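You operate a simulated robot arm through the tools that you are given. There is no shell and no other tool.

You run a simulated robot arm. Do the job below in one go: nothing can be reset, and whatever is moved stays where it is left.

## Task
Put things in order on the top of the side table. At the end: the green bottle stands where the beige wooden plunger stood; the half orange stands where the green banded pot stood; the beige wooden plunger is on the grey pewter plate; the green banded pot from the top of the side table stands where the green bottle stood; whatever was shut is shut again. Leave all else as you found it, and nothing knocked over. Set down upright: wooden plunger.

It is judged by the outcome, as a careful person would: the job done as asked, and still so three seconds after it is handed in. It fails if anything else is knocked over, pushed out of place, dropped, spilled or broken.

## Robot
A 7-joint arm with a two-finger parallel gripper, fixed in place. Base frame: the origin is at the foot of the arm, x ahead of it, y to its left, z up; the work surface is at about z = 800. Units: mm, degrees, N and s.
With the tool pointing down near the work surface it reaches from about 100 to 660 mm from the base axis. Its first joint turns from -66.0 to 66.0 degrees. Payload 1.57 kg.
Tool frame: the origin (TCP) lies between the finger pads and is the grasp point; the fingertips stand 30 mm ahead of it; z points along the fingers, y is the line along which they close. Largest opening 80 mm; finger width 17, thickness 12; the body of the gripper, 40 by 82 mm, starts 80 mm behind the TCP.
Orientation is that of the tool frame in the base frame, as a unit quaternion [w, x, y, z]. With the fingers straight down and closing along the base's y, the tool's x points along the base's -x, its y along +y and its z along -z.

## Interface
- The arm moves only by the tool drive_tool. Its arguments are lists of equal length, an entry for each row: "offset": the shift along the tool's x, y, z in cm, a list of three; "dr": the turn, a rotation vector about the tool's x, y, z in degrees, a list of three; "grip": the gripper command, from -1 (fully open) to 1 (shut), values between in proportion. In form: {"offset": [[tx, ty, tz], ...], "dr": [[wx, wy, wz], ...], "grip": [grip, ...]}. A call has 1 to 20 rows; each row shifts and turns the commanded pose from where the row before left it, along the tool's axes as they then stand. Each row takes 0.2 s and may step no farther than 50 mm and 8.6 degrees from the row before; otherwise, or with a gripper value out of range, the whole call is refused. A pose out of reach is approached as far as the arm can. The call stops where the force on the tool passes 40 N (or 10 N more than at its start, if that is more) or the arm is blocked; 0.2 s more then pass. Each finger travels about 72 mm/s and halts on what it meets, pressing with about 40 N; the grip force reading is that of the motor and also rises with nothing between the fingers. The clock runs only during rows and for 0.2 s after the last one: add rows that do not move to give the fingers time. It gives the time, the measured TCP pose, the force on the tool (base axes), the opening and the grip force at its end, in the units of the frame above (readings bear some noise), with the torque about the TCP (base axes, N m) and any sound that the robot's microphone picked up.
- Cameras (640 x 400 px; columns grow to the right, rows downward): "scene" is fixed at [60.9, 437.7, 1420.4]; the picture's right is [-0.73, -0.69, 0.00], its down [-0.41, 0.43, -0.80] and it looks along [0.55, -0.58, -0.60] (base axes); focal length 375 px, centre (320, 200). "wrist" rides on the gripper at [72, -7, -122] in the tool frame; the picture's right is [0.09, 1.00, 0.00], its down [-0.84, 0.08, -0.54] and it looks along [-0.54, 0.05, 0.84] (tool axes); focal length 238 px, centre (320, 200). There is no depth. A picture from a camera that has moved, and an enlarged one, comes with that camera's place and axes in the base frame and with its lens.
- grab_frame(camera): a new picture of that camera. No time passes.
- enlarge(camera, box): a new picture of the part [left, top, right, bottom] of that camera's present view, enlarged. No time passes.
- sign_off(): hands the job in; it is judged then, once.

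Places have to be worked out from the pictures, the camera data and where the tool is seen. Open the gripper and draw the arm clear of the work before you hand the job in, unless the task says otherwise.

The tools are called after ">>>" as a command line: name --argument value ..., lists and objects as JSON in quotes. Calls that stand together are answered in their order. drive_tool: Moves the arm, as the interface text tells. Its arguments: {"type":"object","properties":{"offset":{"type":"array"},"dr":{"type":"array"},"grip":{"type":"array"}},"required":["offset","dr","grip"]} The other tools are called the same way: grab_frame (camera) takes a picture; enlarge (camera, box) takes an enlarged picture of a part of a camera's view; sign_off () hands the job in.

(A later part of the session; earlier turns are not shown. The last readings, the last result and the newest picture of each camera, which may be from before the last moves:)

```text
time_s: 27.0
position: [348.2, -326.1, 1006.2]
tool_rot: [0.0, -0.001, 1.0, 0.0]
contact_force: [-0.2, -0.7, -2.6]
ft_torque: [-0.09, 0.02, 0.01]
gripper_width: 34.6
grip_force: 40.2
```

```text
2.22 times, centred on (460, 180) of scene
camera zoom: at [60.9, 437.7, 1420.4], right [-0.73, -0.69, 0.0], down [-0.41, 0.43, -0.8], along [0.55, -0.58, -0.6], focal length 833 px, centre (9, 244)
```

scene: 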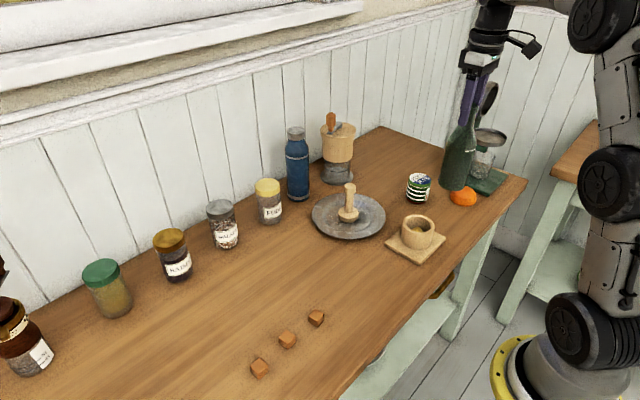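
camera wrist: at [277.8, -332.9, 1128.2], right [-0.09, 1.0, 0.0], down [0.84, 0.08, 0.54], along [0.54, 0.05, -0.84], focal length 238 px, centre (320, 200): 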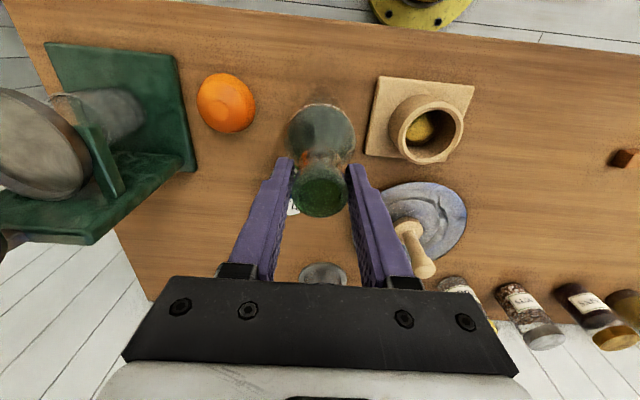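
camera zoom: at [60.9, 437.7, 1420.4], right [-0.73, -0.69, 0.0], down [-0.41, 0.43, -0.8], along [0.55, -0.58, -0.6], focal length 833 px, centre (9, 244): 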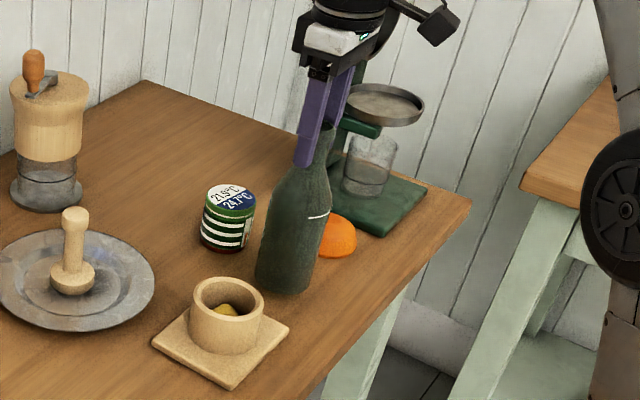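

The bottle is ~19 mm above the table and still straight. I lower 12 mm more and inspect the base position.

>>> drive_tool --offset '[[0, 0, 0.5], [0, 0, 0.5], [0, 0, 0.2], [0, 0, 0], [0, 0, 0]]' --dr '[[0, 0, 0], [0, 0, 0], [0, 0, 0], [0, 0, 0], [0, 0, 0]]' --grip '[1, 1, 1, 1, 1]'

>>> enlarge --camera "scene" --box '[400, 150, 500, 240]'

```text
time_s: 28.2
position: [348.3, -325.6, 994.6]
tool_rot: [0.0, 0.0, 1.0, 0.0]
contact_force: [0.6, -0.8, -3.2]
ft_torque: [-0.1, 0.01, -0.01]
gripper_width: 34.3
grip_force: 40.2
```

```text
4.44 times, centred on (450, 195) of scene
camera zoom: at [60.9, 437.7, 1420.4], right [-0.73, -0.69, 0.0], down [-0.41, 0.43, -0.8], along [0.55, -0.58, -0.6], focal length 1667 px, centre (-258, 222)
```

zoom: 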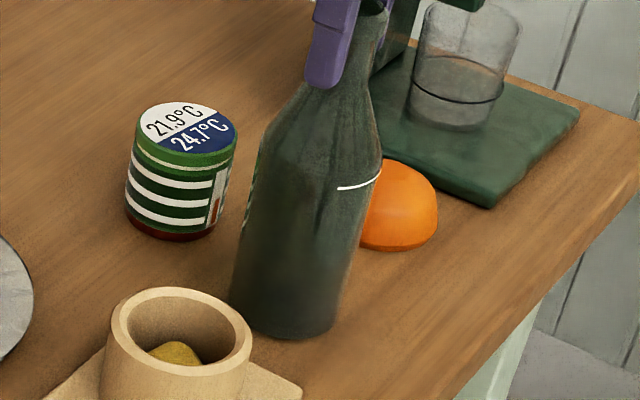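

In the scene view the base looks maybe 5 mm nearer the camera than the plunger's old spot; let me check the bottle's tilt in the wrist view.

>>> enlarge --camera "wrist" --box '[200, 90, 440, 260]'

>>> enlarge --camera "scene" --box '[420, 80, 500, 230]'

```text
2.35 times, centred on (320, 175) of wrist
camera zoom: at [278.3, -332.0, 1116.8], right [-0.09, 1.0, 0.0], down [0.84, 0.08, 0.54], along [0.54, 0.05, -0.84], focal length 561 px, centre (320, 259)
```

zoom: 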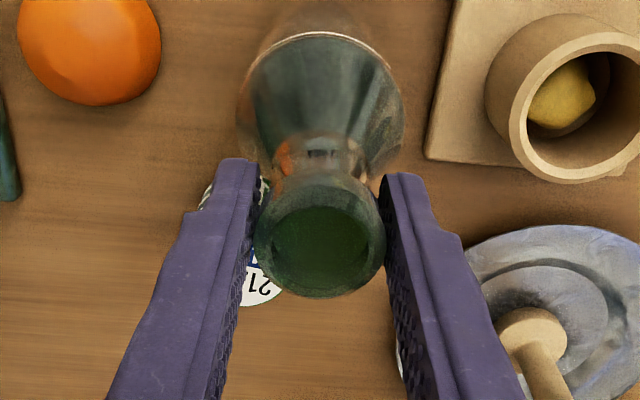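

```text
2.67 times, centred on (460, 155) of scene
camera zoom: at [60.9, 437.7, 1420.4], right [-0.73, -0.69, 0.0], down [-0.41, 0.43, -0.8], along [0.55, -0.58, -0.6], focal length 1000 px, centre (-53, 320)
```

zoom: 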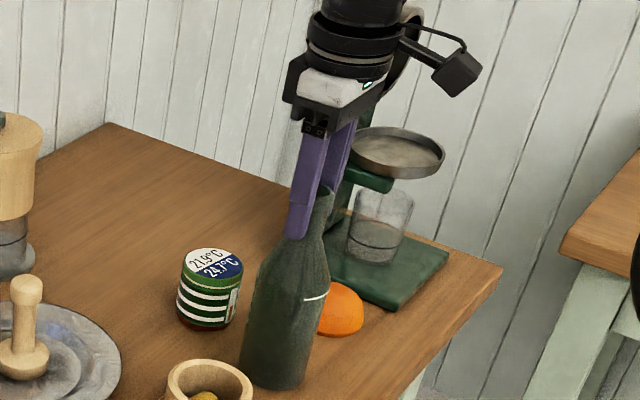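

The bottle is not tilted, though it has slipped ~3–4 mm down in the pads; it's close to the table, so I set it down now in small steps.

>>> drive_tool --offset '[[0, 0, 0.15], [0, 0, 0.15], [0, 0, 0]]' --dr '[[0, 0, 0], [0, 0, 0], [0, 0, 0]]' --grip '[1, 1, 1]'

```text
time_s: 29.0
position: [347.8, -326.2, 993.2]
tool_rot: [0.001, 0.0, 1.0, -0.001]
contact_force: [-2.5, 8.2, 20.0]
ft_torque: [1.03, 0.91, -0.25]
gripper_width: 34.4
grip_force: 39.7
```

Contact (20 N), with the base's one edge touching first—bottle is only slightly off vertical. I back off 2 mm to unload, then check.

>>> drive_tool --offset '[[0, 0, -0.15], [0, 0, 0]]' --dr '[[0, 0, 0], [0, 0, 0]]' --grip '[1, 1]'

>>> enlarge --camera "wrist" --box '[200, 90, 440, 260]'

>>> enlarge --camera "scene" --box '[400, 150, 500, 240]'

```text
time_s: 29.6
position: [349.5, -325.6, 992.8]
tool_rot: [0.002, 0.001, 1.0, -0.001]
contact_force: [-0.3, 4.8, 20.4]
ft_torque: [0.83, 0.41, -0.1]
gripper_width: 34.2
grip_force: 40.0
```

```text
2.35 times, centred on (320, 175) of wrist
camera zoom: at [277.6, -332.0, 1115.9], right [-0.09, 1.0, 0.0], down [0.84, 0.08, 0.54], along [0.54, 0.05, -0.84], focal length 561 px, centre (320, 259)
```

zoom: 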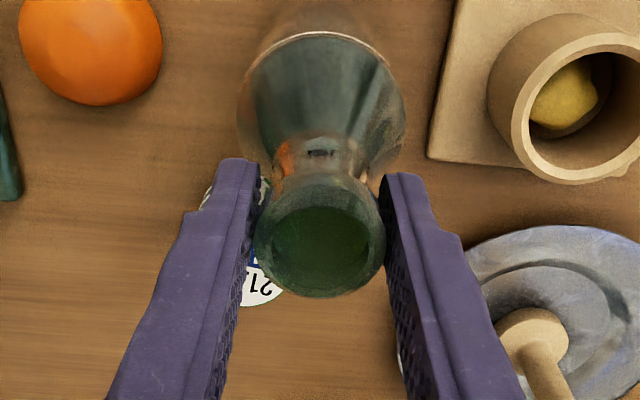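

```text
4.44 times, centred on (450, 195) of scene
camera zoom: at [60.6, 438.0, 1420.3], right [-0.73, -0.69, 0.0], down [-0.41, 0.43, -0.8], along [0.55, -0.58, -0.6], focal length 1667 px, centre (-258, 222)
```

zoom: 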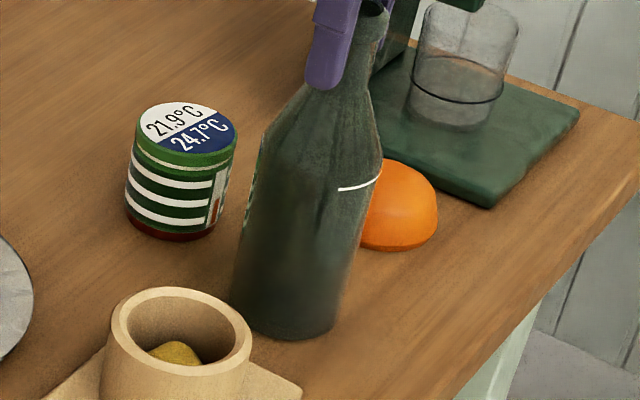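

The scene view now shows the base exactly at the plunger's former spot and on the table. I unload by another 2 mm before releasing.

>>> drive_tool --offset '[[0, 0, -0.15], [0, 0, 0], [0, 0, 0]]' --dr '[[0, 0, 0], [0, 0, 0], [0, 0, 0]]' --grip '[1, 1, 1]'

```text
time_s: 30.4
position: [348.5, -324.5, 993.9]
tool_rot: [-0.002, -0.001, 1.0, 0.001]
contact_force: [2.7, -1.3, 3.5]
ft_torque: [-0.33, -0.55, -0.07]
gripper_width: 34.0
grip_force: 40.3
```

Load is down to 3.5 N. I open the fingers gently and look.

>>> drive_tool --offset '[[0, 0, 0], [0, 0, 0], [0, 0, 0], [0, 0, 0], [0, 0, 0]]' --dr '[[0, 0, 0], [0, 0, 0], [0, 0, 0], [0, 0, 0], [0, 0, 0]]' --grip '[0.1, 0.05, -0.1, -0.5, -1]'

>>> enlarge --camera "wrist" --box '[200, 90, 440, 260]'

>>> enlarge --camera "scene" --box '[400, 150, 500, 240]'

```text
time_s: 31.6
position: [348.0, -324.3, 994.8]
tool_rot: [0.0, 0.0, 1.0, 0.0]
contact_force: [0.5, 0.4, -0.5]
ft_torque: [-0.02, 0.01, 0.01]
gripper_width: 80.2
grip_force: 0.1
```

```text
2.35 times, centred on (320, 175) of wrist
camera zoom: at [277.6, -331.7, 1116.8], right [-0.09, 1.0, 0.0], down [0.84, 0.08, 0.54], along [0.54, 0.05, -0.84], focal length 561 px, centre (320, 259)
```

zoom: 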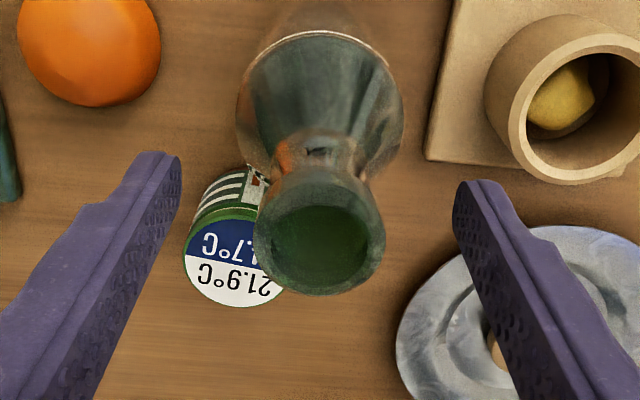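

```text
4.44 times, centred on (450, 195) of scene
camera zoom: at [60.9, 437.7, 1420.4], right [-0.73, -0.69, 0.0], down [-0.41, 0.43, -0.8], along [0.55, -0.58, -0.6], focal length 1667 px, centre (-258, 222)
```

zoom: 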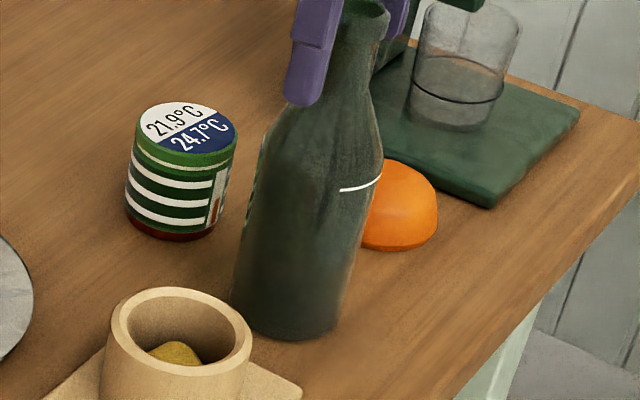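

The bottle stands upright on the plunger's former spot. I'll raise to z≈1090, shift over the pot, then turn the tool 90° so the wrist camera and fingers stay away from the bottle.

>>> drive_tool --offset '[[0, 0, -1.5], [0, 0, -4.0], [0, 0, -4.0], [-3.2, -1.2, 0], [-3.2, -1.2, 0], [-3.2, -1.2, 0], [0, 0, 0], [0, 0, 0]]' --dr '[[0, 0, 0], [0, 0, 0], [0, 0, 0], [0, 0, 0], [0, 0, 0], [0, 0, 0], [0, 0, 0], [0, 0, 0]]' --grip '[-1, -1, -1, -1, -1, -1, -1, -1]'

>>> grab_frame --camera "wrist"

>>> grab_frame --camera "scene"

```text
time_s: 33.4
position: [445.0, -360.4, 1088.9]
tool_rot: [0.0, 0.0, 1.0, 0.001]
contact_force: [0.2, 0.2, -0.3]
ft_torque: [0.03, -0.03, -0.02]
gripper_width: 79.8
grip_force: 0.1
```

```text
taken
camera wrist: at [374.0, -367.2, 1212.4], right [-0.09, 1.0, 0.0], down [0.84, 0.08, 0.54], along [0.54, 0.05, -0.84], focal length 238 px, centre (320, 200)
```

wrist: 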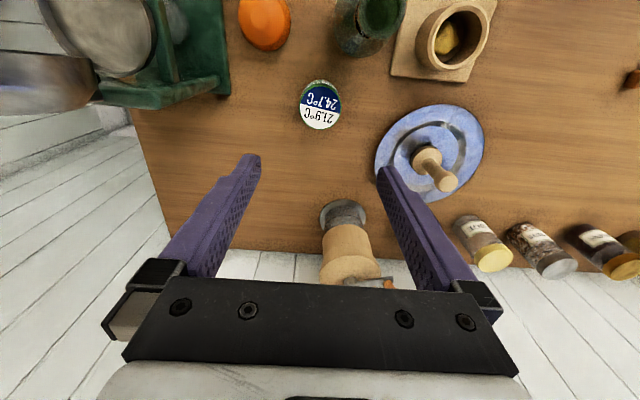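

```text
taken
```

scene: 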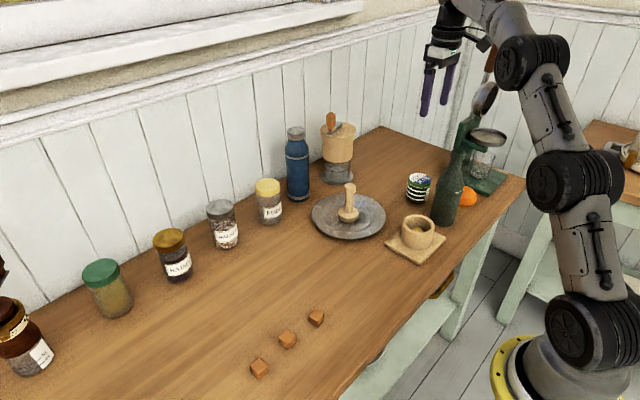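

I'll enlarge to measure the pot, the orange and the raised part of the press.

>>> enlarge --camera "wrist" --box '[240, 0, 400, 140]'

>>> enlarge --camera "wrist" --box '[0, 0, 240, 140]'

>>> enlarge --camera "scene" --box '[400, 30, 540, 220]'

```text
2.86 times, centred on (320, 70) of wrist
camera zoom: at [374.0, -367.2, 1212.4], right [-0.09, 1.0, 0.0], down [0.84, 0.08, 0.54], along [0.54, 0.05, -0.84], focal length 681 px, centre (320, 571)
```

zoom: 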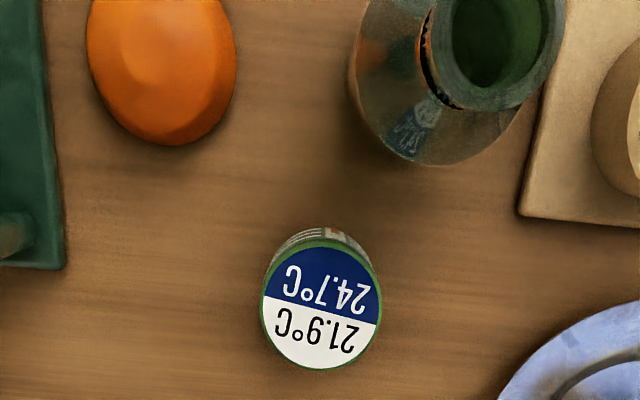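

```text
2.67 times, centred on (120, 70) of wrist
camera zoom: at [374.0, -367.2, 1212.4], right [-0.09, 1.0, 0.0], down [0.84, 0.08, 0.54], along [0.54, 0.05, -0.84], focal length 636 px, centre (853, 547)
```

zoom: 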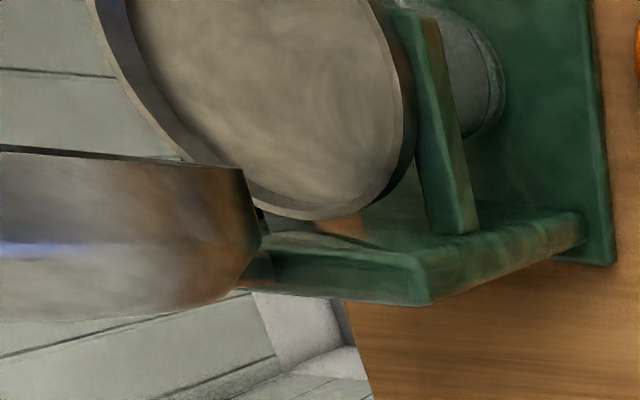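

```text
2.11 times, centred on (470, 125) of scene
camera zoom: at [60.9, 437.7, 1420.4], right [-0.73, -0.69, 0.0], down [-0.41, 0.43, -0.8], along [0.55, -0.58, -0.6], focal length 790 px, centre (4, 358)
```

zoom: 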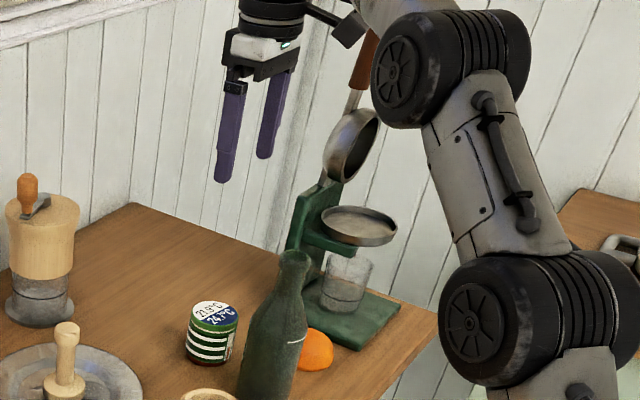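

Pot axis reads (448,-360), lid Ø≈60; the press's raised lid hinge is near (418,-552,987), well clear. I'll now rotate the tool +90° about its axis at this height.

>>> drive_tool --offset '[[0, 0, 0], [0, 0, 0], [0, 0, 0], [0, 0, 0], [0, 0, 0], [0, 0, 0], [0, 0, 0], [0, 0, 0], [0, 0, 0], [0, 0, 0], [0, 0, 0], [0, 0, 0]]' --dr '[[0, 0, 7.5], [0, 0, 7.5], [0, 0, 7.5], [0, 0, 7.5], [0, 0, 7.5], [0, 0, 7.5], [0, 0, 7.5], [0, 0, 7.5], [0, 0, 7.5], [0, 0, 7.5], [0, 0, 7.5], [0, 0, 7.5]]' --grip '[-1, -1, -1, -1, -1, -1, -1, -1, -1, -1, -1, -1]'

>>> grab_frame --camera "wrist"

>>> grab_frame --camera "scene"

```text
time_s: 36.0
position: [444.8, -362.1, 1089.2]
tool_rot: [0.0, 0.708, 0.706, 0.0]
contact_force: [-0.1, -0.1, -0.5]
ft_torque: [-0.02, 0.01, 0.02]
gripper_width: 80.0
grip_force: 0.0
```

```text
taken
camera wrist: at [439.4, -290.0, 1212.4], right [1.0, 0.09, 0.0], down [0.08, -0.84, 0.54], along [0.05, -0.54, -0.84], focal length 238 px, centre (320, 200)
```

wrist: 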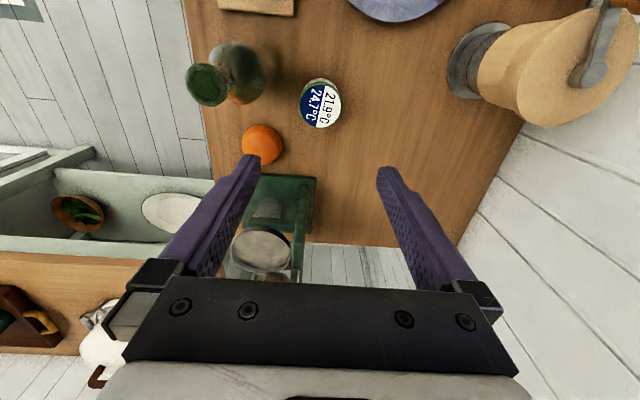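

```text
taken
```

scene: 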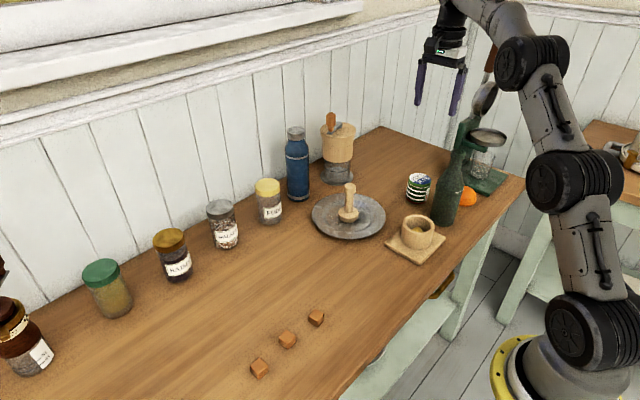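

Rotation worked; now tool x is base +y and tool y is base +x. I enlarge to center on the pot.

>>> enlarge --camera "wrist" --box '[180, 40, 400, 200]'

```text
2.50 times, centred on (290, 120) of wrist
camera zoom: at [439.4, -290.0, 1212.4], right [1.0, 0.09, 0.0], down [0.08, -0.84, 0.54], along [0.05, -0.54, -0.84], focal length 596 px, centre (395, 400)
```

zoom: 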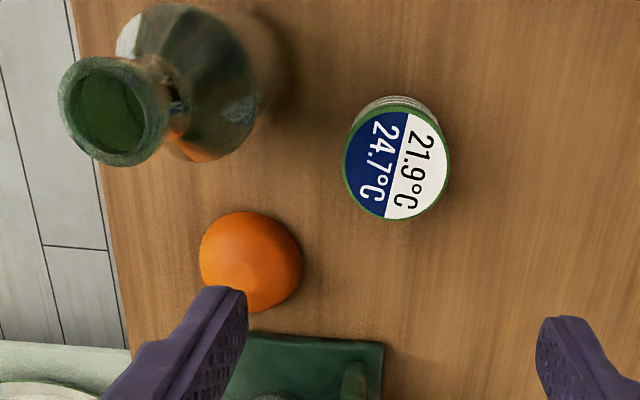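

Pot center ≈ (447,-360), and orange ≈ (352.5,-442). I align over the pot and descend to z≈905, just above the lid.

>>> drive_tool --offset '[[0.2, 0.15, 3.7], [0, 0, 3.7], [0, 0, 3.7], [0, 0, 3.7], [0, 0, 3.6], [0, 0, 0], [0, 0, 0]]' --dr '[[0, 0, 0], [0, 0, 0], [0, 0, 0], [0, 0, 0], [0, 0, 0], [0, 0, 0], [0, 0, 0]]' --grip '[-1, -1, -1, -1, -1, -1, -1]'

>>> grab_frame --camera "wrist"

>>> enlarge --camera "scene" --box '[380, 90, 540, 240]'

```text
time_s: 37.6
position: [444.2, -361.2, 905.8]
tool_rot: [0.001, 0.707, 0.707, 0.0]
contact_force: [1.0, 0.6, -0.1]
ft_torque: [-0.04, -0.01, 0.02]
gripper_width: 79.8
grip_force: 0.1
```

```text
taken
camera wrist: at [438.4, -289.4, 1028.2], right [1.0, 0.09, 0.0], down [0.08, -0.84, 0.54], along [0.05, -0.54, -0.84], focal length 238 px, centre (320, 200)
```

wrist: 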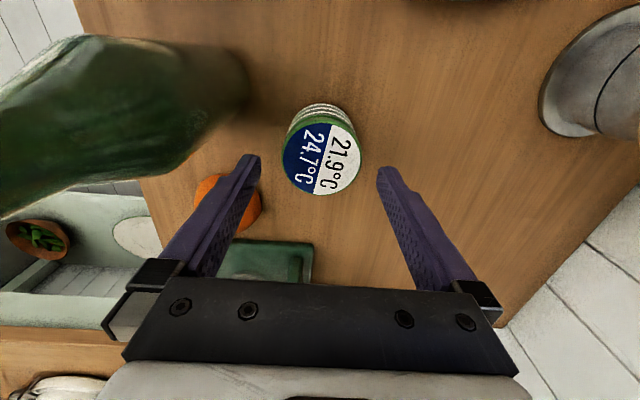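

```text
2.67 times, centred on (460, 165) of scene
camera zoom: at [60.9, 437.7, 1420.4], right [-0.73, -0.69, 0.0], down [-0.41, 0.43, -0.8], along [0.55, -0.58, -0.6], focal length 1000 px, centre (-53, 293)
```

zoom: 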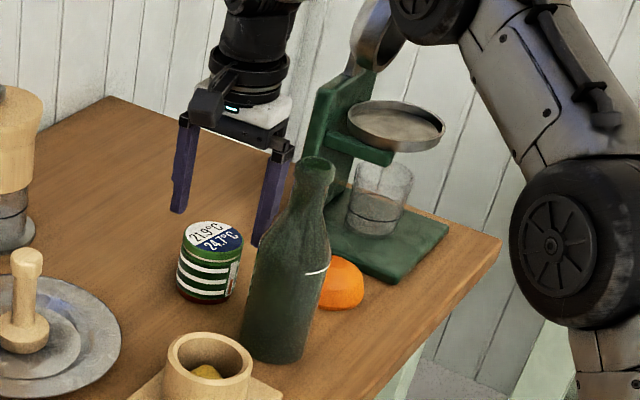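

Nearly centered; I enlarge for a precise alignment check since clearance is ~9 mm per side.

>>> enlarge --camera "wrist" --box '[240, 80, 400, 210]'

```text
3.08 times, centred on (320, 145) of wrist
camera zoom: at [438.4, -289.4, 1028.2], right [1.0, 0.09, 0.0], down [0.08, -0.84, 0.54], along [0.05, -0.54, -0.84], focal length 733 px, centre (320, 369)
```

zoom: 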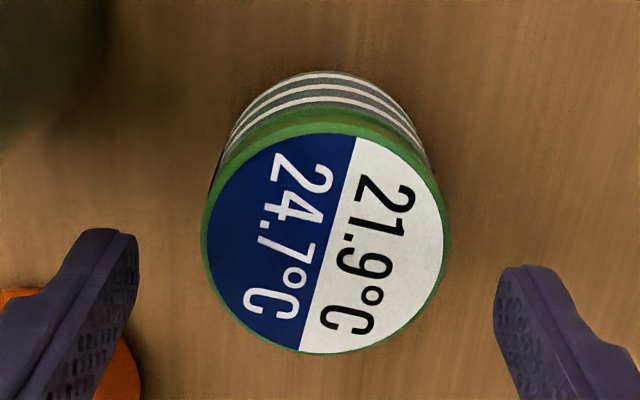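

Pot center is about +1.5 mm in x and y from the TCP; I correct and lower to z≈838 around it.

>>> drive_tool --offset '[[0.15, 0.15, 0], [0, 0, 2.3], [0, 0, 2.3], [0, 0, 2.2], [0, 0, 0], [0, 0, 0]]' --dr '[[0, 0, 0], [0, 0, 0], [0, 0, 0], [0, 0, 0], [0, 0, 0], [0, 0, 0]]' --grip '[-1, -1, -1, -1, -1, -1]'

>>> enlarge --camera "wrist" --box '[200, 60, 440, 280]'

>>> enlarge --camera "scene" --box '[380, 110, 500, 240]'

```text
time_s: 39.0
position: [448.6, -360.8, 835.9]
tool_rot: [0.0, 0.707, 0.707, 0.001]
contact_force: [-0.4, 0.4, -0.1]
ft_torque: [0.01, 0.02, 0.03]
gripper_width: 79.7
grip_force: 0.1
```

```text
1.82 times, centred on (320, 170) of wrist
camera zoom: at [442.7, -288.2, 960.0], right [1.0, 0.09, 0.0], down [0.08, -0.84, 0.54], along [0.05, -0.54, -0.84], focal length 433 px, centre (320, 254)
```

zoom: 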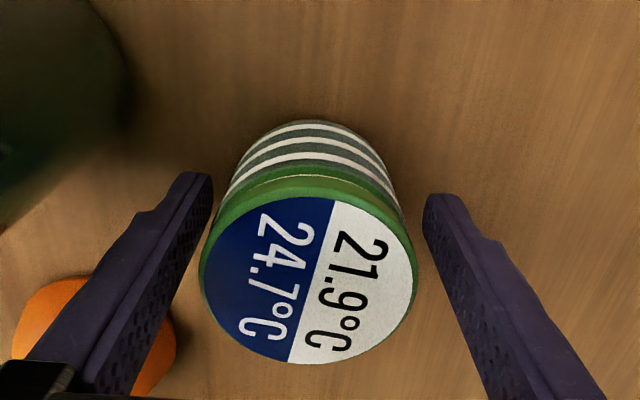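

```text
3.08 times, centred on (440, 175) of scene
camera zoom: at [60.9, 437.7, 1420.4], right [-0.73, -0.69, 0.0], down [-0.41, 0.43, -0.8], along [0.55, -0.58, -0.6], focal length 1154 px, centre (-49, 277)
```

zoom: 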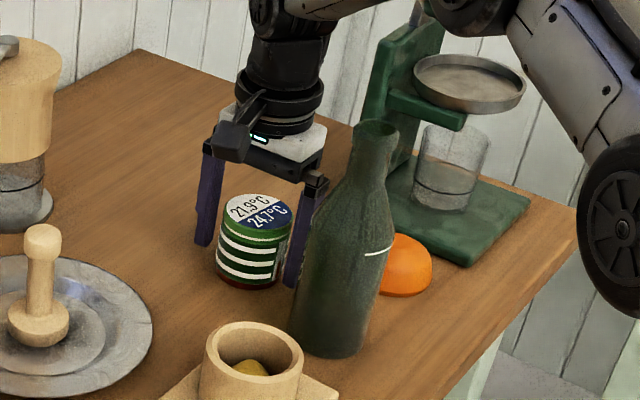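

The TCP ended ~3 mm too far in +x relative to the pot; I'll shift back 3 mm and then close.

>>> drive_tool --offset '[[0, -0.3, 0], [0, 0, 0], [0, 0, 0], [0, 0, 0], [0, 0, 0], [0, 0, 0], [0, 0, 0]]' --dr '[[0, 0, 0], [0, 0, 0], [0, 0, 0], [0, 0, 0], [0, 0, 0], [0, 0, 0], [0, 0, 0]]' --grip '[-1, -1, -0.6, -0.3, 1, 1, 1]'

>>> enlarge --camera "wrist" --box '[200, 60, 440, 280]'

>>> enlarge --camera "scene" --box '[380, 110, 500, 240]'

```text
time_s: 40.6
position: [446.0, -360.2, 837.3]
tool_rot: [0.0, 0.708, 0.707, 0.0]
contact_force: [-1.0, 0.1, 1.0]
ft_torque: [-0.02, 0.08, -0.03]
gripper_width: 58.8
grip_force: 40.3
```

```text
1.82 times, centred on (320, 170) of wrist
camera zoom: at [439.8, -287.8, 959.9], right [1.0, 0.09, 0.0], down [0.08, -0.84, 0.54], along [0.05, -0.54, -0.84], focal length 433 px, centre (320, 254)
```

zoom: 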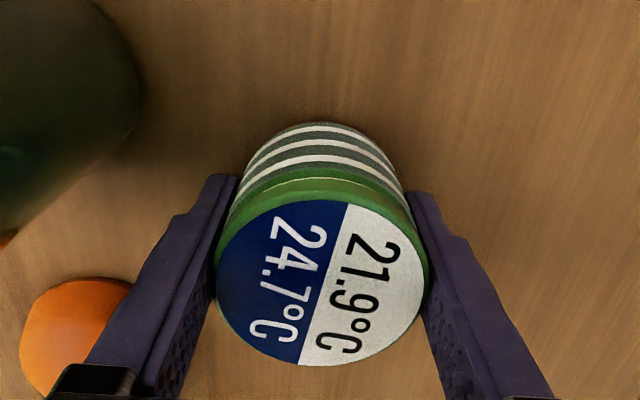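

```text
3.08 times, centred on (440, 175) of scene
camera zoom: at [60.8, 437.7, 1420.4], right [-0.73, -0.69, 0.0], down [-0.41, 0.43, -0.8], along [0.55, -0.58, -0.6], focal length 1154 px, centre (-49, 277)
```

zoom: 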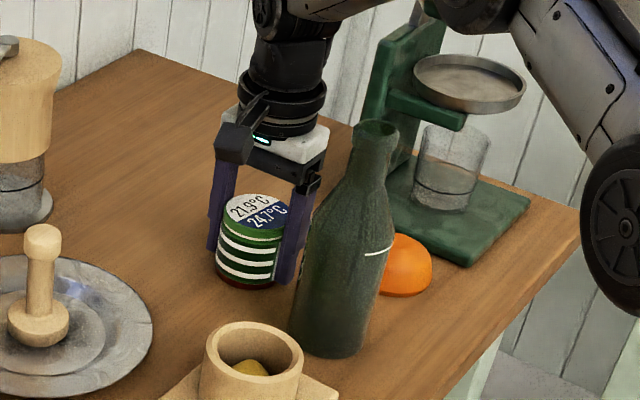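

Gripped at 58.8 mm, pot hardly moved. I lift straight up slowly to ~z=985 and check.

>>> drive_tool --offset '[[0, 0, -0.4], [0, 0, -1.0], [0, 0, -2.5], [0, 0, -3.5], [0, 0, -3.5], [0, 0, -2.5], [0, 0, -1.3], [0, 0, 0]]' --dr '[[0, 0, 0], [0, 0, 0], [0, 0, 0], [0, 0, 0], [0, 0, 0], [0, 0, 0], [0, 0, 0], [0, 0, 0]]' --grip '[1, 1, 1, 1, 1, 1, 1, 1]'

>>> grab_frame --camera "wrist"

>>> grab_frame --camera "scene"

```text
time_s: 42.4
position: [443.5, -359.6, 984.6]
tool_rot: [-0.001, 0.707, 0.707, 0.001]
contact_force: [-0.2, 0.0, -2.6]
ft_torque: [0.01, 0.0, 0.03]
gripper_width: 58.8
grip_force: 39.4
```

```text
taken
camera wrist: at [438.1, -287.0, 1106.8], right [1.0, 0.09, 0.0], down [0.08, -0.84, 0.54], along [0.05, -0.54, -0.84], focal length 238 px, centre (320, 200)
```

wrist: 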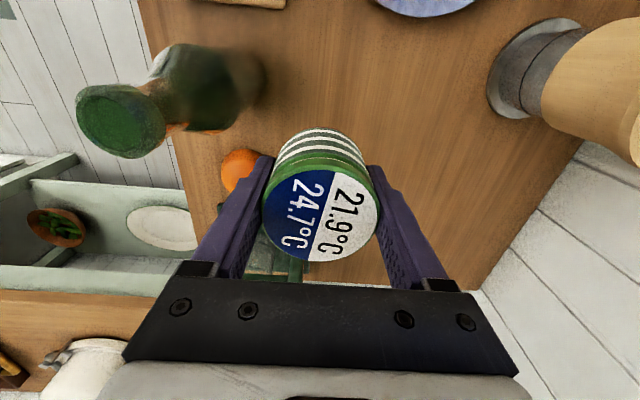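

```text
taken
```

scene: 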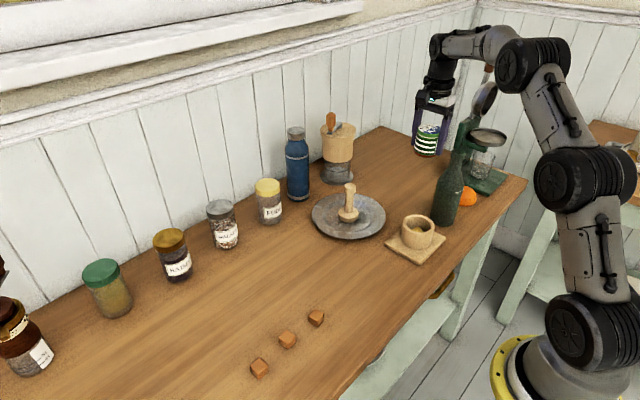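

The pot is held securely (≈2.6 N). I carry it at this height to about (480,-50), then rotate back by -90°.

>>> drive_tool --offset '[[1.6, 0.18, 0], [3.1, 0.36, 0], [3.9, 0.45, 0], [3.9, 0.45, 0], [3.9, 0.45, 0], [3.9, 0.45, 0], [3.9, 0.45, 0], [3.9, 0.45, 0], [2.2, 0.3, 0], [0.8, 0.1, 0], [0, 0, 0]]' --dr '[[0, 0, 0], [0, 0, 0], [0, 0, 0], [0, 0, 0], [0, 0, 0], [0, 0, 0], [0, 0, 0], [0, 0, 0], [0, 0, 0], [0, 0, 0], [0, 0, 0]]' --grip '[1, 1, 1, 1, 1, 1, 1, 1, 1, 1, 1]'

>>> drive_tool --offset '[[0, 0, 0], [0, 0, 0], [0, 0, 0], [0, 0, 0], [0, 0, 0], [0, 0, 0], [0, 0, 0], [0, 0, 0], [0, 0, 0], [0, 0, 0], [0, 0, 0], [0, 0, 0], [0, 0, 0]]' --dr '[[0, 0, -7.5], [0, 0, -7.5], [0, 0, -7.5], [0, 0, -7.5], [0, 0, -7.5], [0, 0, -7.5], [0, 0, -7.5], [0, 0, -7.5], [0, 0, -7.5], [0, 0, -7.5], [0, 0, -7.5], [0, 0, -7.5], [0, 0, 0]]' --grip '[1, 1, 1, 1, 1, 1, 1, 1, 1, 1, 1, 1, 1]'

```text
time_s: 44.8
position: [479.9, -45.4, 981.8]
tool_rot: [0.001, 0.707, 0.707, 0.0]
contact_force: [0.0, 0.2, -2.9]
ft_torque: [-0.01, 0.03, 0.01]
gripper_width: 58.9
grip_force: 39.3
```

```text
time_s: 47.6
position: [479.9, -47.5, 984.6]
tool_rot: [-0.001, 0.0, 1.0, 0.001]
contact_force: [-0.6, -0.2, -1.7]
ft_torque: [0.01, 0.0, 0.0]
gripper_width: 59.0
grip_force: 39.4
```

Rotation back is complete. Now I move above the bottle's former spot at (505.5,160).

>>> drive_tool --offset '[[-0.19, 1.5, 0], [-0.43, 3.5, 0], [-0.5, 4.0, 0], [-0.5, 4.0, 0], [-0.5, 4.0, 0], [-0.31, 2.5, 0], [-0.13, 1.1, 0], [0, 0, 0], [0, 0, 0]]' --dr '[[0, 0, 0], [0, 0, 0], [0, 0, 0], [0, 0, 0], [0, 0, 0], [0, 0, 0], [0, 0, 0], [0, 0, 0], [0, 0, 0]]' --grip '[1, 1, 1, 1, 1, 1, 1, 1, 1]'

>>> grab_frame --camera "wrist"

>>> grab_frame --camera "scene"

```text
time_s: 49.6
position: [506.6, 157.5, 984.3]
tool_rot: [-0.001, 0.0, 1.0, 0.001]
contact_force: [-0.2, -0.3, -1.8]
ft_torque: [0.0, 0.01, -0.01]
gripper_width: 59.1
grip_force: 40.0
```

```text
taken
camera wrist: at [435.8, 151.5, 1107.0], right [-0.09, 1.0, 0.0], down [0.84, 0.08, 0.54], along [0.54, 0.05, -0.84], focal length 238 px, centre (320, 200)
```

wrist: 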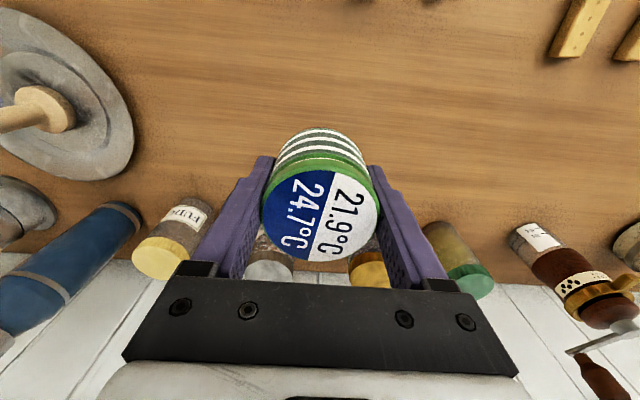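

```text
taken
```

scene: 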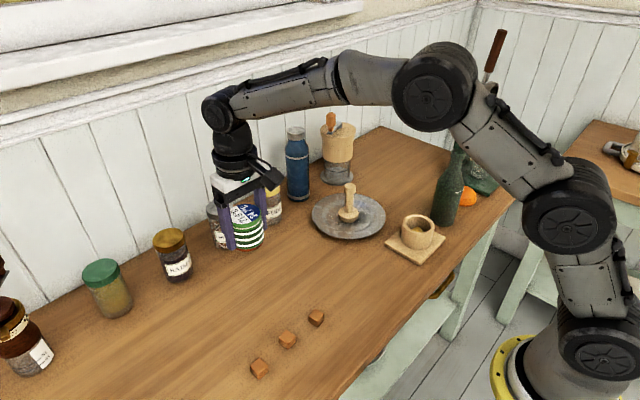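

Positioned over the bottle's old place. I adjust y by +1.5 mm and lower to about 9 mm above the table.

>>> drive_tool --offset '[[0, 0.15, 1.5], [0, 0, 3.5], [0, 0, 3.5], [0, 0, 3.0], [0, 0, 1.6], [0, 0, 0.7], [0, 0, 0]]' --dr '[[0, 0, 0], [0, 0, 0], [0, 0, 0], [0, 0, 0], [0, 0, 0], [0, 0, 0], [0, 0, 0]]' --grip '[1, 1, 1, 1, 1, 1, 1]'

>>> enlarge --camera "scene" --box '[200, 200, 320, 320]'

```text
time_s: 51.2
position: [507.7, 158.4, 846.9]
tool_rot: [0.0, 0.0, 1.0, 0.0]
contact_force: [-0.1, -0.1, -2.6]
ft_torque: [-0.01, -0.02, 0.01]
gripper_width: 58.9
grip_force: 40.0
```

```text
3.33 times, centred on (260, 260) of scene
camera zoom: at [60.9, 437.7, 1420.4], right [-0.73, -0.69, 0.0], down [-0.41, 0.43, -0.8], along [0.55, -0.58, -0.6], focal length 1250 px, centre (520, 0)
```

zoom: 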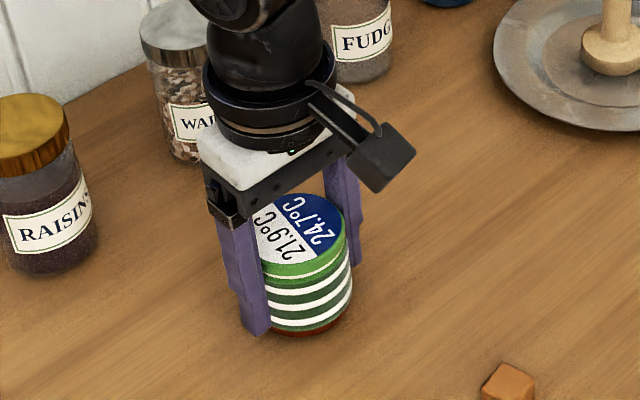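

Aligned with the bottle's former footprint within a few mm; I make a 1 mm correction and lower in small steps.

>>> drive_tool --offset '[[0.12, 0.1, 0.3], [0, 0, 0.3], [0, 0, 0]]' --dr '[[0, 0, 0], [0, 0, 0], [0, 0, 0]]' --grip '[1, 1, 1]'

>>> drive_tool --offset '[[0, 0, 0.15], [0, 0, 0]]' --dr '[[0, 0, 0], [0, 0, 0]]' --grip '[1, 1]'

```text
time_s: 52.0
position: [505.4, 160.5, 841.5]
tool_rot: [-0.001, 0.0, 1.0, 0.0]
contact_force: [-0.2, 0.3, -3.4]
ft_torque: [-0.01, 0.0, 0.01]
gripper_width: 59.3
grip_force: 40.2
```

```text
time_s: 52.6
position: [505.1, 161.1, 838.5]
tool_rot: [-0.001, 0.0, 1.0, 0.0]
contact_force: [0.5, 0.1, -2.6]
ft_torque: [0.0, 0.03, -0.06]
gripper_width: 59.0
grip_force: 40.5
```

Still carrying the weight at z≈839; one more small step.

>>> drive_tool --offset '[[0, 0, 0.12], [0, 0, 0]]' --dr '[[0, 0, 0], [0, 0, 0]]' --grip '[1, 1]'

```text
time_s: 53.2
position: [505.6, 160.7, 838.5]
tool_rot: [0.0, 0.0, 1.0, 0.0]
contact_force: [-0.9, 1.1, -1.8]
ft_torque: [0.01, 0.01, 0.01]
gripper_width: 59.1
grip_force: 39.8
```

>>> drive_tool --offset '[[0, 0, 0.1], [0, 0, 0]]' --dr '[[0, 0, 0], [0, 0, 0]]' --grip '[1, 1]'

```text
time_s: 53.8
position: [505.7, 160.7, 837.0]
tool_rot: [0.0, 0.0, 1.0, 0.0]
contact_force: [-4.8, -3.7, 10.1]
ft_torque: [-0.16, 0.43, 0.06]
gripper_width: 59.0
grip_force: 39.9
```

Contact (≈10 N up) — the pot is on the table. Opening the fingers gently.

>>> drive_tool --offset '[[0, 0, 0], [0, 0, 0], [0, 0, 0], [0, 0, 0]]' --dr '[[0, 0, 0], [0, 0, 0], [0, 0, 0], [0, 0, 0]]' --grip '[-0.55, -0.7, -1, -1]'

>>> enlarge --camera "wrist" --box '[200, 60, 440, 280]'

>>> enlarge --camera "scene" --box '[200, 200, 320, 320]'

```text
time_s: 54.8
position: [505.0, 161.8, 836.7]
tool_rot: [0.0, -0.001, 1.0, 0.0]
contact_force: [0.4, -0.6, -0.4]
ft_torque: [0.0, 0.01, 0.01]
gripper_width: 80.1
grip_force: 0.0
```

```text
1.82 times, centred on (320, 170) of wrist
camera zoom: at [434.9, 154.1, 958.8], right [-0.09, 1.0, 0.0], down [0.84, 0.08, 0.54], along [0.54, 0.05, -0.84], focal length 433 px, centre (320, 254)
```

zoom: 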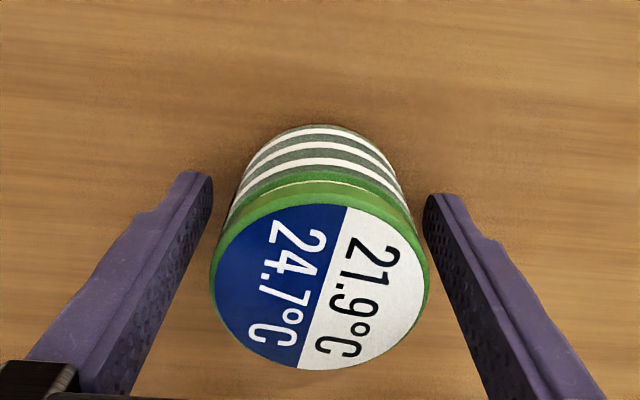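

```text
3.33 times, centred on (260, 260) of scene
camera zoom: at [60.9, 437.7, 1420.4], right [-0.73, -0.69, 0.0], down [-0.41, 0.43, -0.8], along [0.55, -0.58, -0.6], focal length 1250 px, centre (520, 0)
```

zoom: 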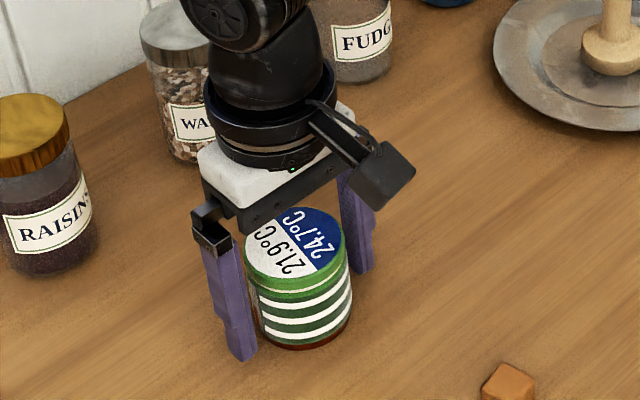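

The pot stands at the bottle's former place. I rise straight up to ~z=1085 and then travel high to above the orange.

>>> drive_tool --offset '[[0, 0, -2.0], [0, 0, -4.0], [0, 0, -4.8], [0, 0, -4.8], [0, 0, -4.8], [0, 0, -4.4], [0, 0, 0]]' --dr '[[0, 0, 0], [0, 0, 0], [0, 0, 0], [0, 0, 0], [0, 0, 0], [0, 0, 0], [0, 0, 0]]' --grip '[-1, -1, -1, -1, -1, -1, -1]'

>>> drive_tool --offset '[[1.0, -4.0, 0], [1.1, -4.3, 0], [1.1, -4.3, 0], [1.1, -4.3, 0], [1.1, -4.3, 0], [1.1, -4.3, 0], [1.1, -4.3, 0], [1.1, -4.3, 0], [1.1, -4.3, 0], [1.1, -4.3, 0], [1.1, -4.3, 0], [1.1, -4.3, 0], [1.1, -4.3, 0], [1.0, -3.9, 0], [0, 0, 0]]' --dr '[[0, 0, 0], [0, 0, 0], [0, 0, 0], [0, 0, 0], [0, 0, 0], [0, 0, 0], [0, 0, 0], [0, 0, 0], [0, 0, 0], [0, 0, 0], [0, 0, 0], [0, 0, 0], [0, 0, 0], [0, 0, 0], [0, 0, 0]]' --grip '[-1, -1, -1, -1, -1, -1, -1, -1, -1, -1, -1, -1, -1, -1, -1]'

>>> grab_frame --camera "scene"

>>> grab_frame --camera "wrist"

```text
time_s: 56.4
position: [503.7, 165.3, 1085.4]
tool_rot: [0.0, 0.0, 1.0, 0.0]
contact_force: [0.0, 0.9, 0.1]
ft_torque: [-0.02, 0.01, -0.02]
gripper_width: 80.1
grip_force: 0.0
```

```text
time_s: 59.6
position: [352.0, -431.5, 1085.1]
tool_rot: [0.0, -0.001, 1.0, -0.001]
contact_force: [0.5, -0.4, 0.1]
ft_torque: [0.03, -0.02, 0.02]
gripper_width: 79.7
grip_force: 0.1
```

```text
taken
```

scene: 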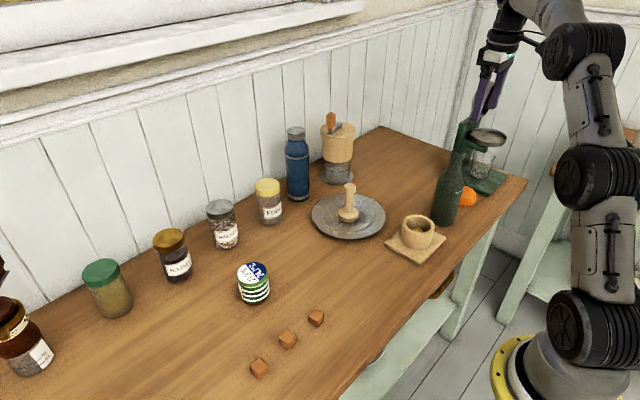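

```text
taken
camera wrist: at [281.9, -438.5, 1207.5], right [-0.09, 1.0, 0.0], down [0.84, 0.08, 0.54], along [0.54, 0.05, -0.84], focal length 238 px, centre (320, 200)
```

wrist: 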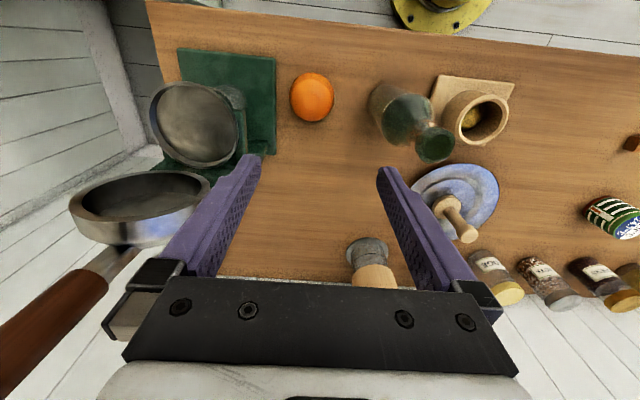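

The raised press lid stays well left (y<-540). Let me measure the orange precisely.

>>> enlarge --camera "wrist" --box '[230, 50, 390, 160]'

>>> enlarge --camera "scene" --box '[430, 150, 510, 220]'

```text
3.64 times, centred on (310, 105) of wrist
camera zoom: at [281.9, -438.5, 1207.5], right [-0.09, 1.0, 0.0], down [0.84, 0.08, 0.54], along [0.54, 0.05, -0.84], focal length 867 px, centre (356, 546)
```

zoom: 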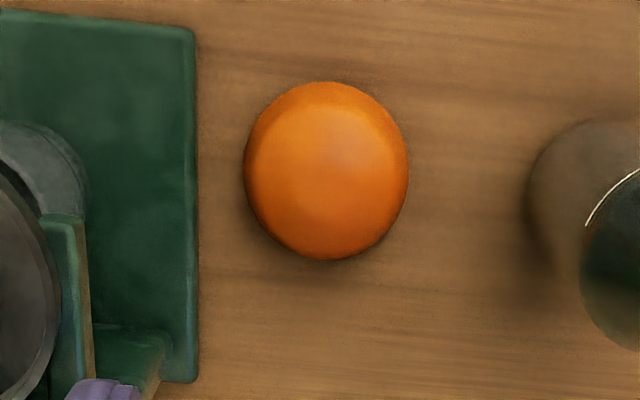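

```text
5.71 times, centred on (470, 185) of scene
camera zoom: at [60.9, 437.7, 1420.4], right [-0.73, -0.69, 0.0], down [-0.41, 0.43, -0.8], along [0.55, -0.58, -0.6], focal length 2143 px, centre (-537, 286)
```

zoom: 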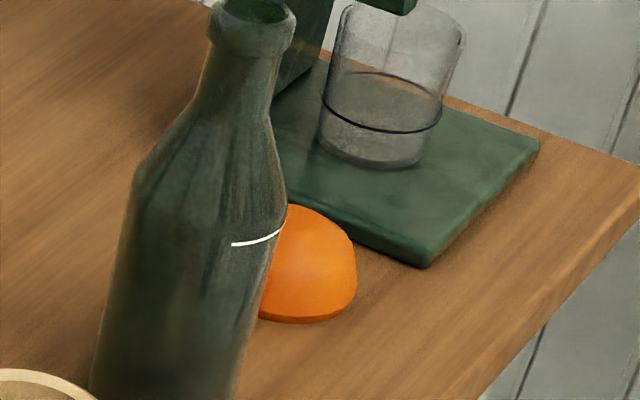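

The orange centers at about (350,-445), Ø≈70 mm, with the green base edge ~19 mm away. I'll shift over it and turn the tool +48° so the fingers and camera clear both the press and the bottle.

>>> drive_tool --offset '[[0.25, -1.35, 0], [0, 0, 0], [0, 0, 0], [0, 0, 0], [0, 0, 0], [0, 0, 0], [0, 0, 0], [0, 0, 0], [0, 0, 0]]' --dr '[[0, 0, 0], [0, 0, 8], [0, 0, 8], [0, 0, 8], [0, 0, 8], [0, 0, 8], [0, 0, 8], [0, 0, 0], [0, 0, 0]]' --grip '[-1, -1, -1, -1, -1, -1, -1, -1, -1]'

>>> grab_frame --camera "wrist"

>>> grab_frame --camera "scene"

```text
time_s: 61.6
position: [350.8, -447.5, 1084.5]
tool_rot: [0.0, 0.407, 0.913, 0.0]
contact_force: [-0.7, 0.3, -0.3]
ft_torque: [0.01, 0.01, 0.0]
gripper_width: 79.9
grip_force: 0.0
```

```text
taken
camera wrist: at [298.7, -398.6, 1208.0], right [0.68, 0.73, 0.0], down [0.62, -0.57, 0.54], along [0.4, -0.37, -0.84], focal length 238 px, centre (320, 200)
```

wrist: 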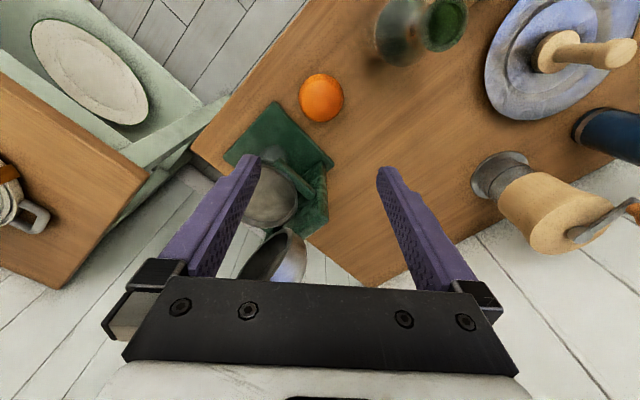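

```text
taken
```

scene: 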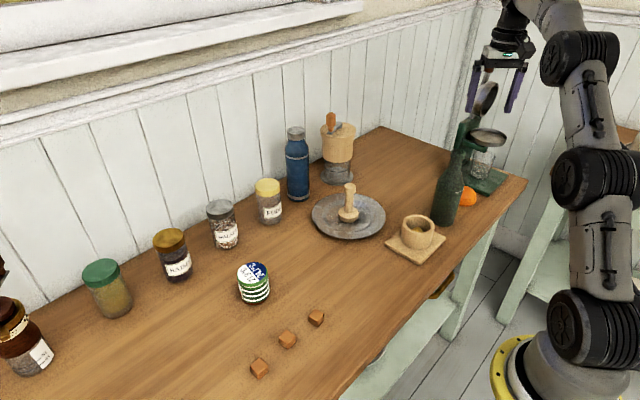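

I enlarge to center precisely over the orange in this orientation.

>>> enlarge --camera "wrist" --box '[230, 40, 410, 180]'

```text
2.86 times, centred on (320, 110) of wrist
camera zoom: at [298.7, -398.6, 1208.0], right [0.68, 0.73, 0.0], down [0.62, -0.57, 0.54], along [0.4, -0.37, -0.84], focal length 681 px, centre (320, 457)
```

zoom: 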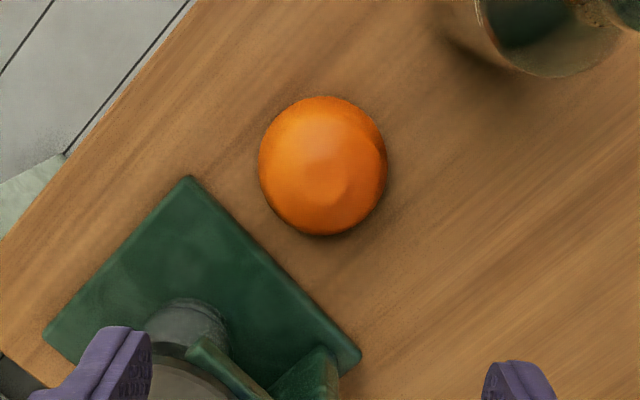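

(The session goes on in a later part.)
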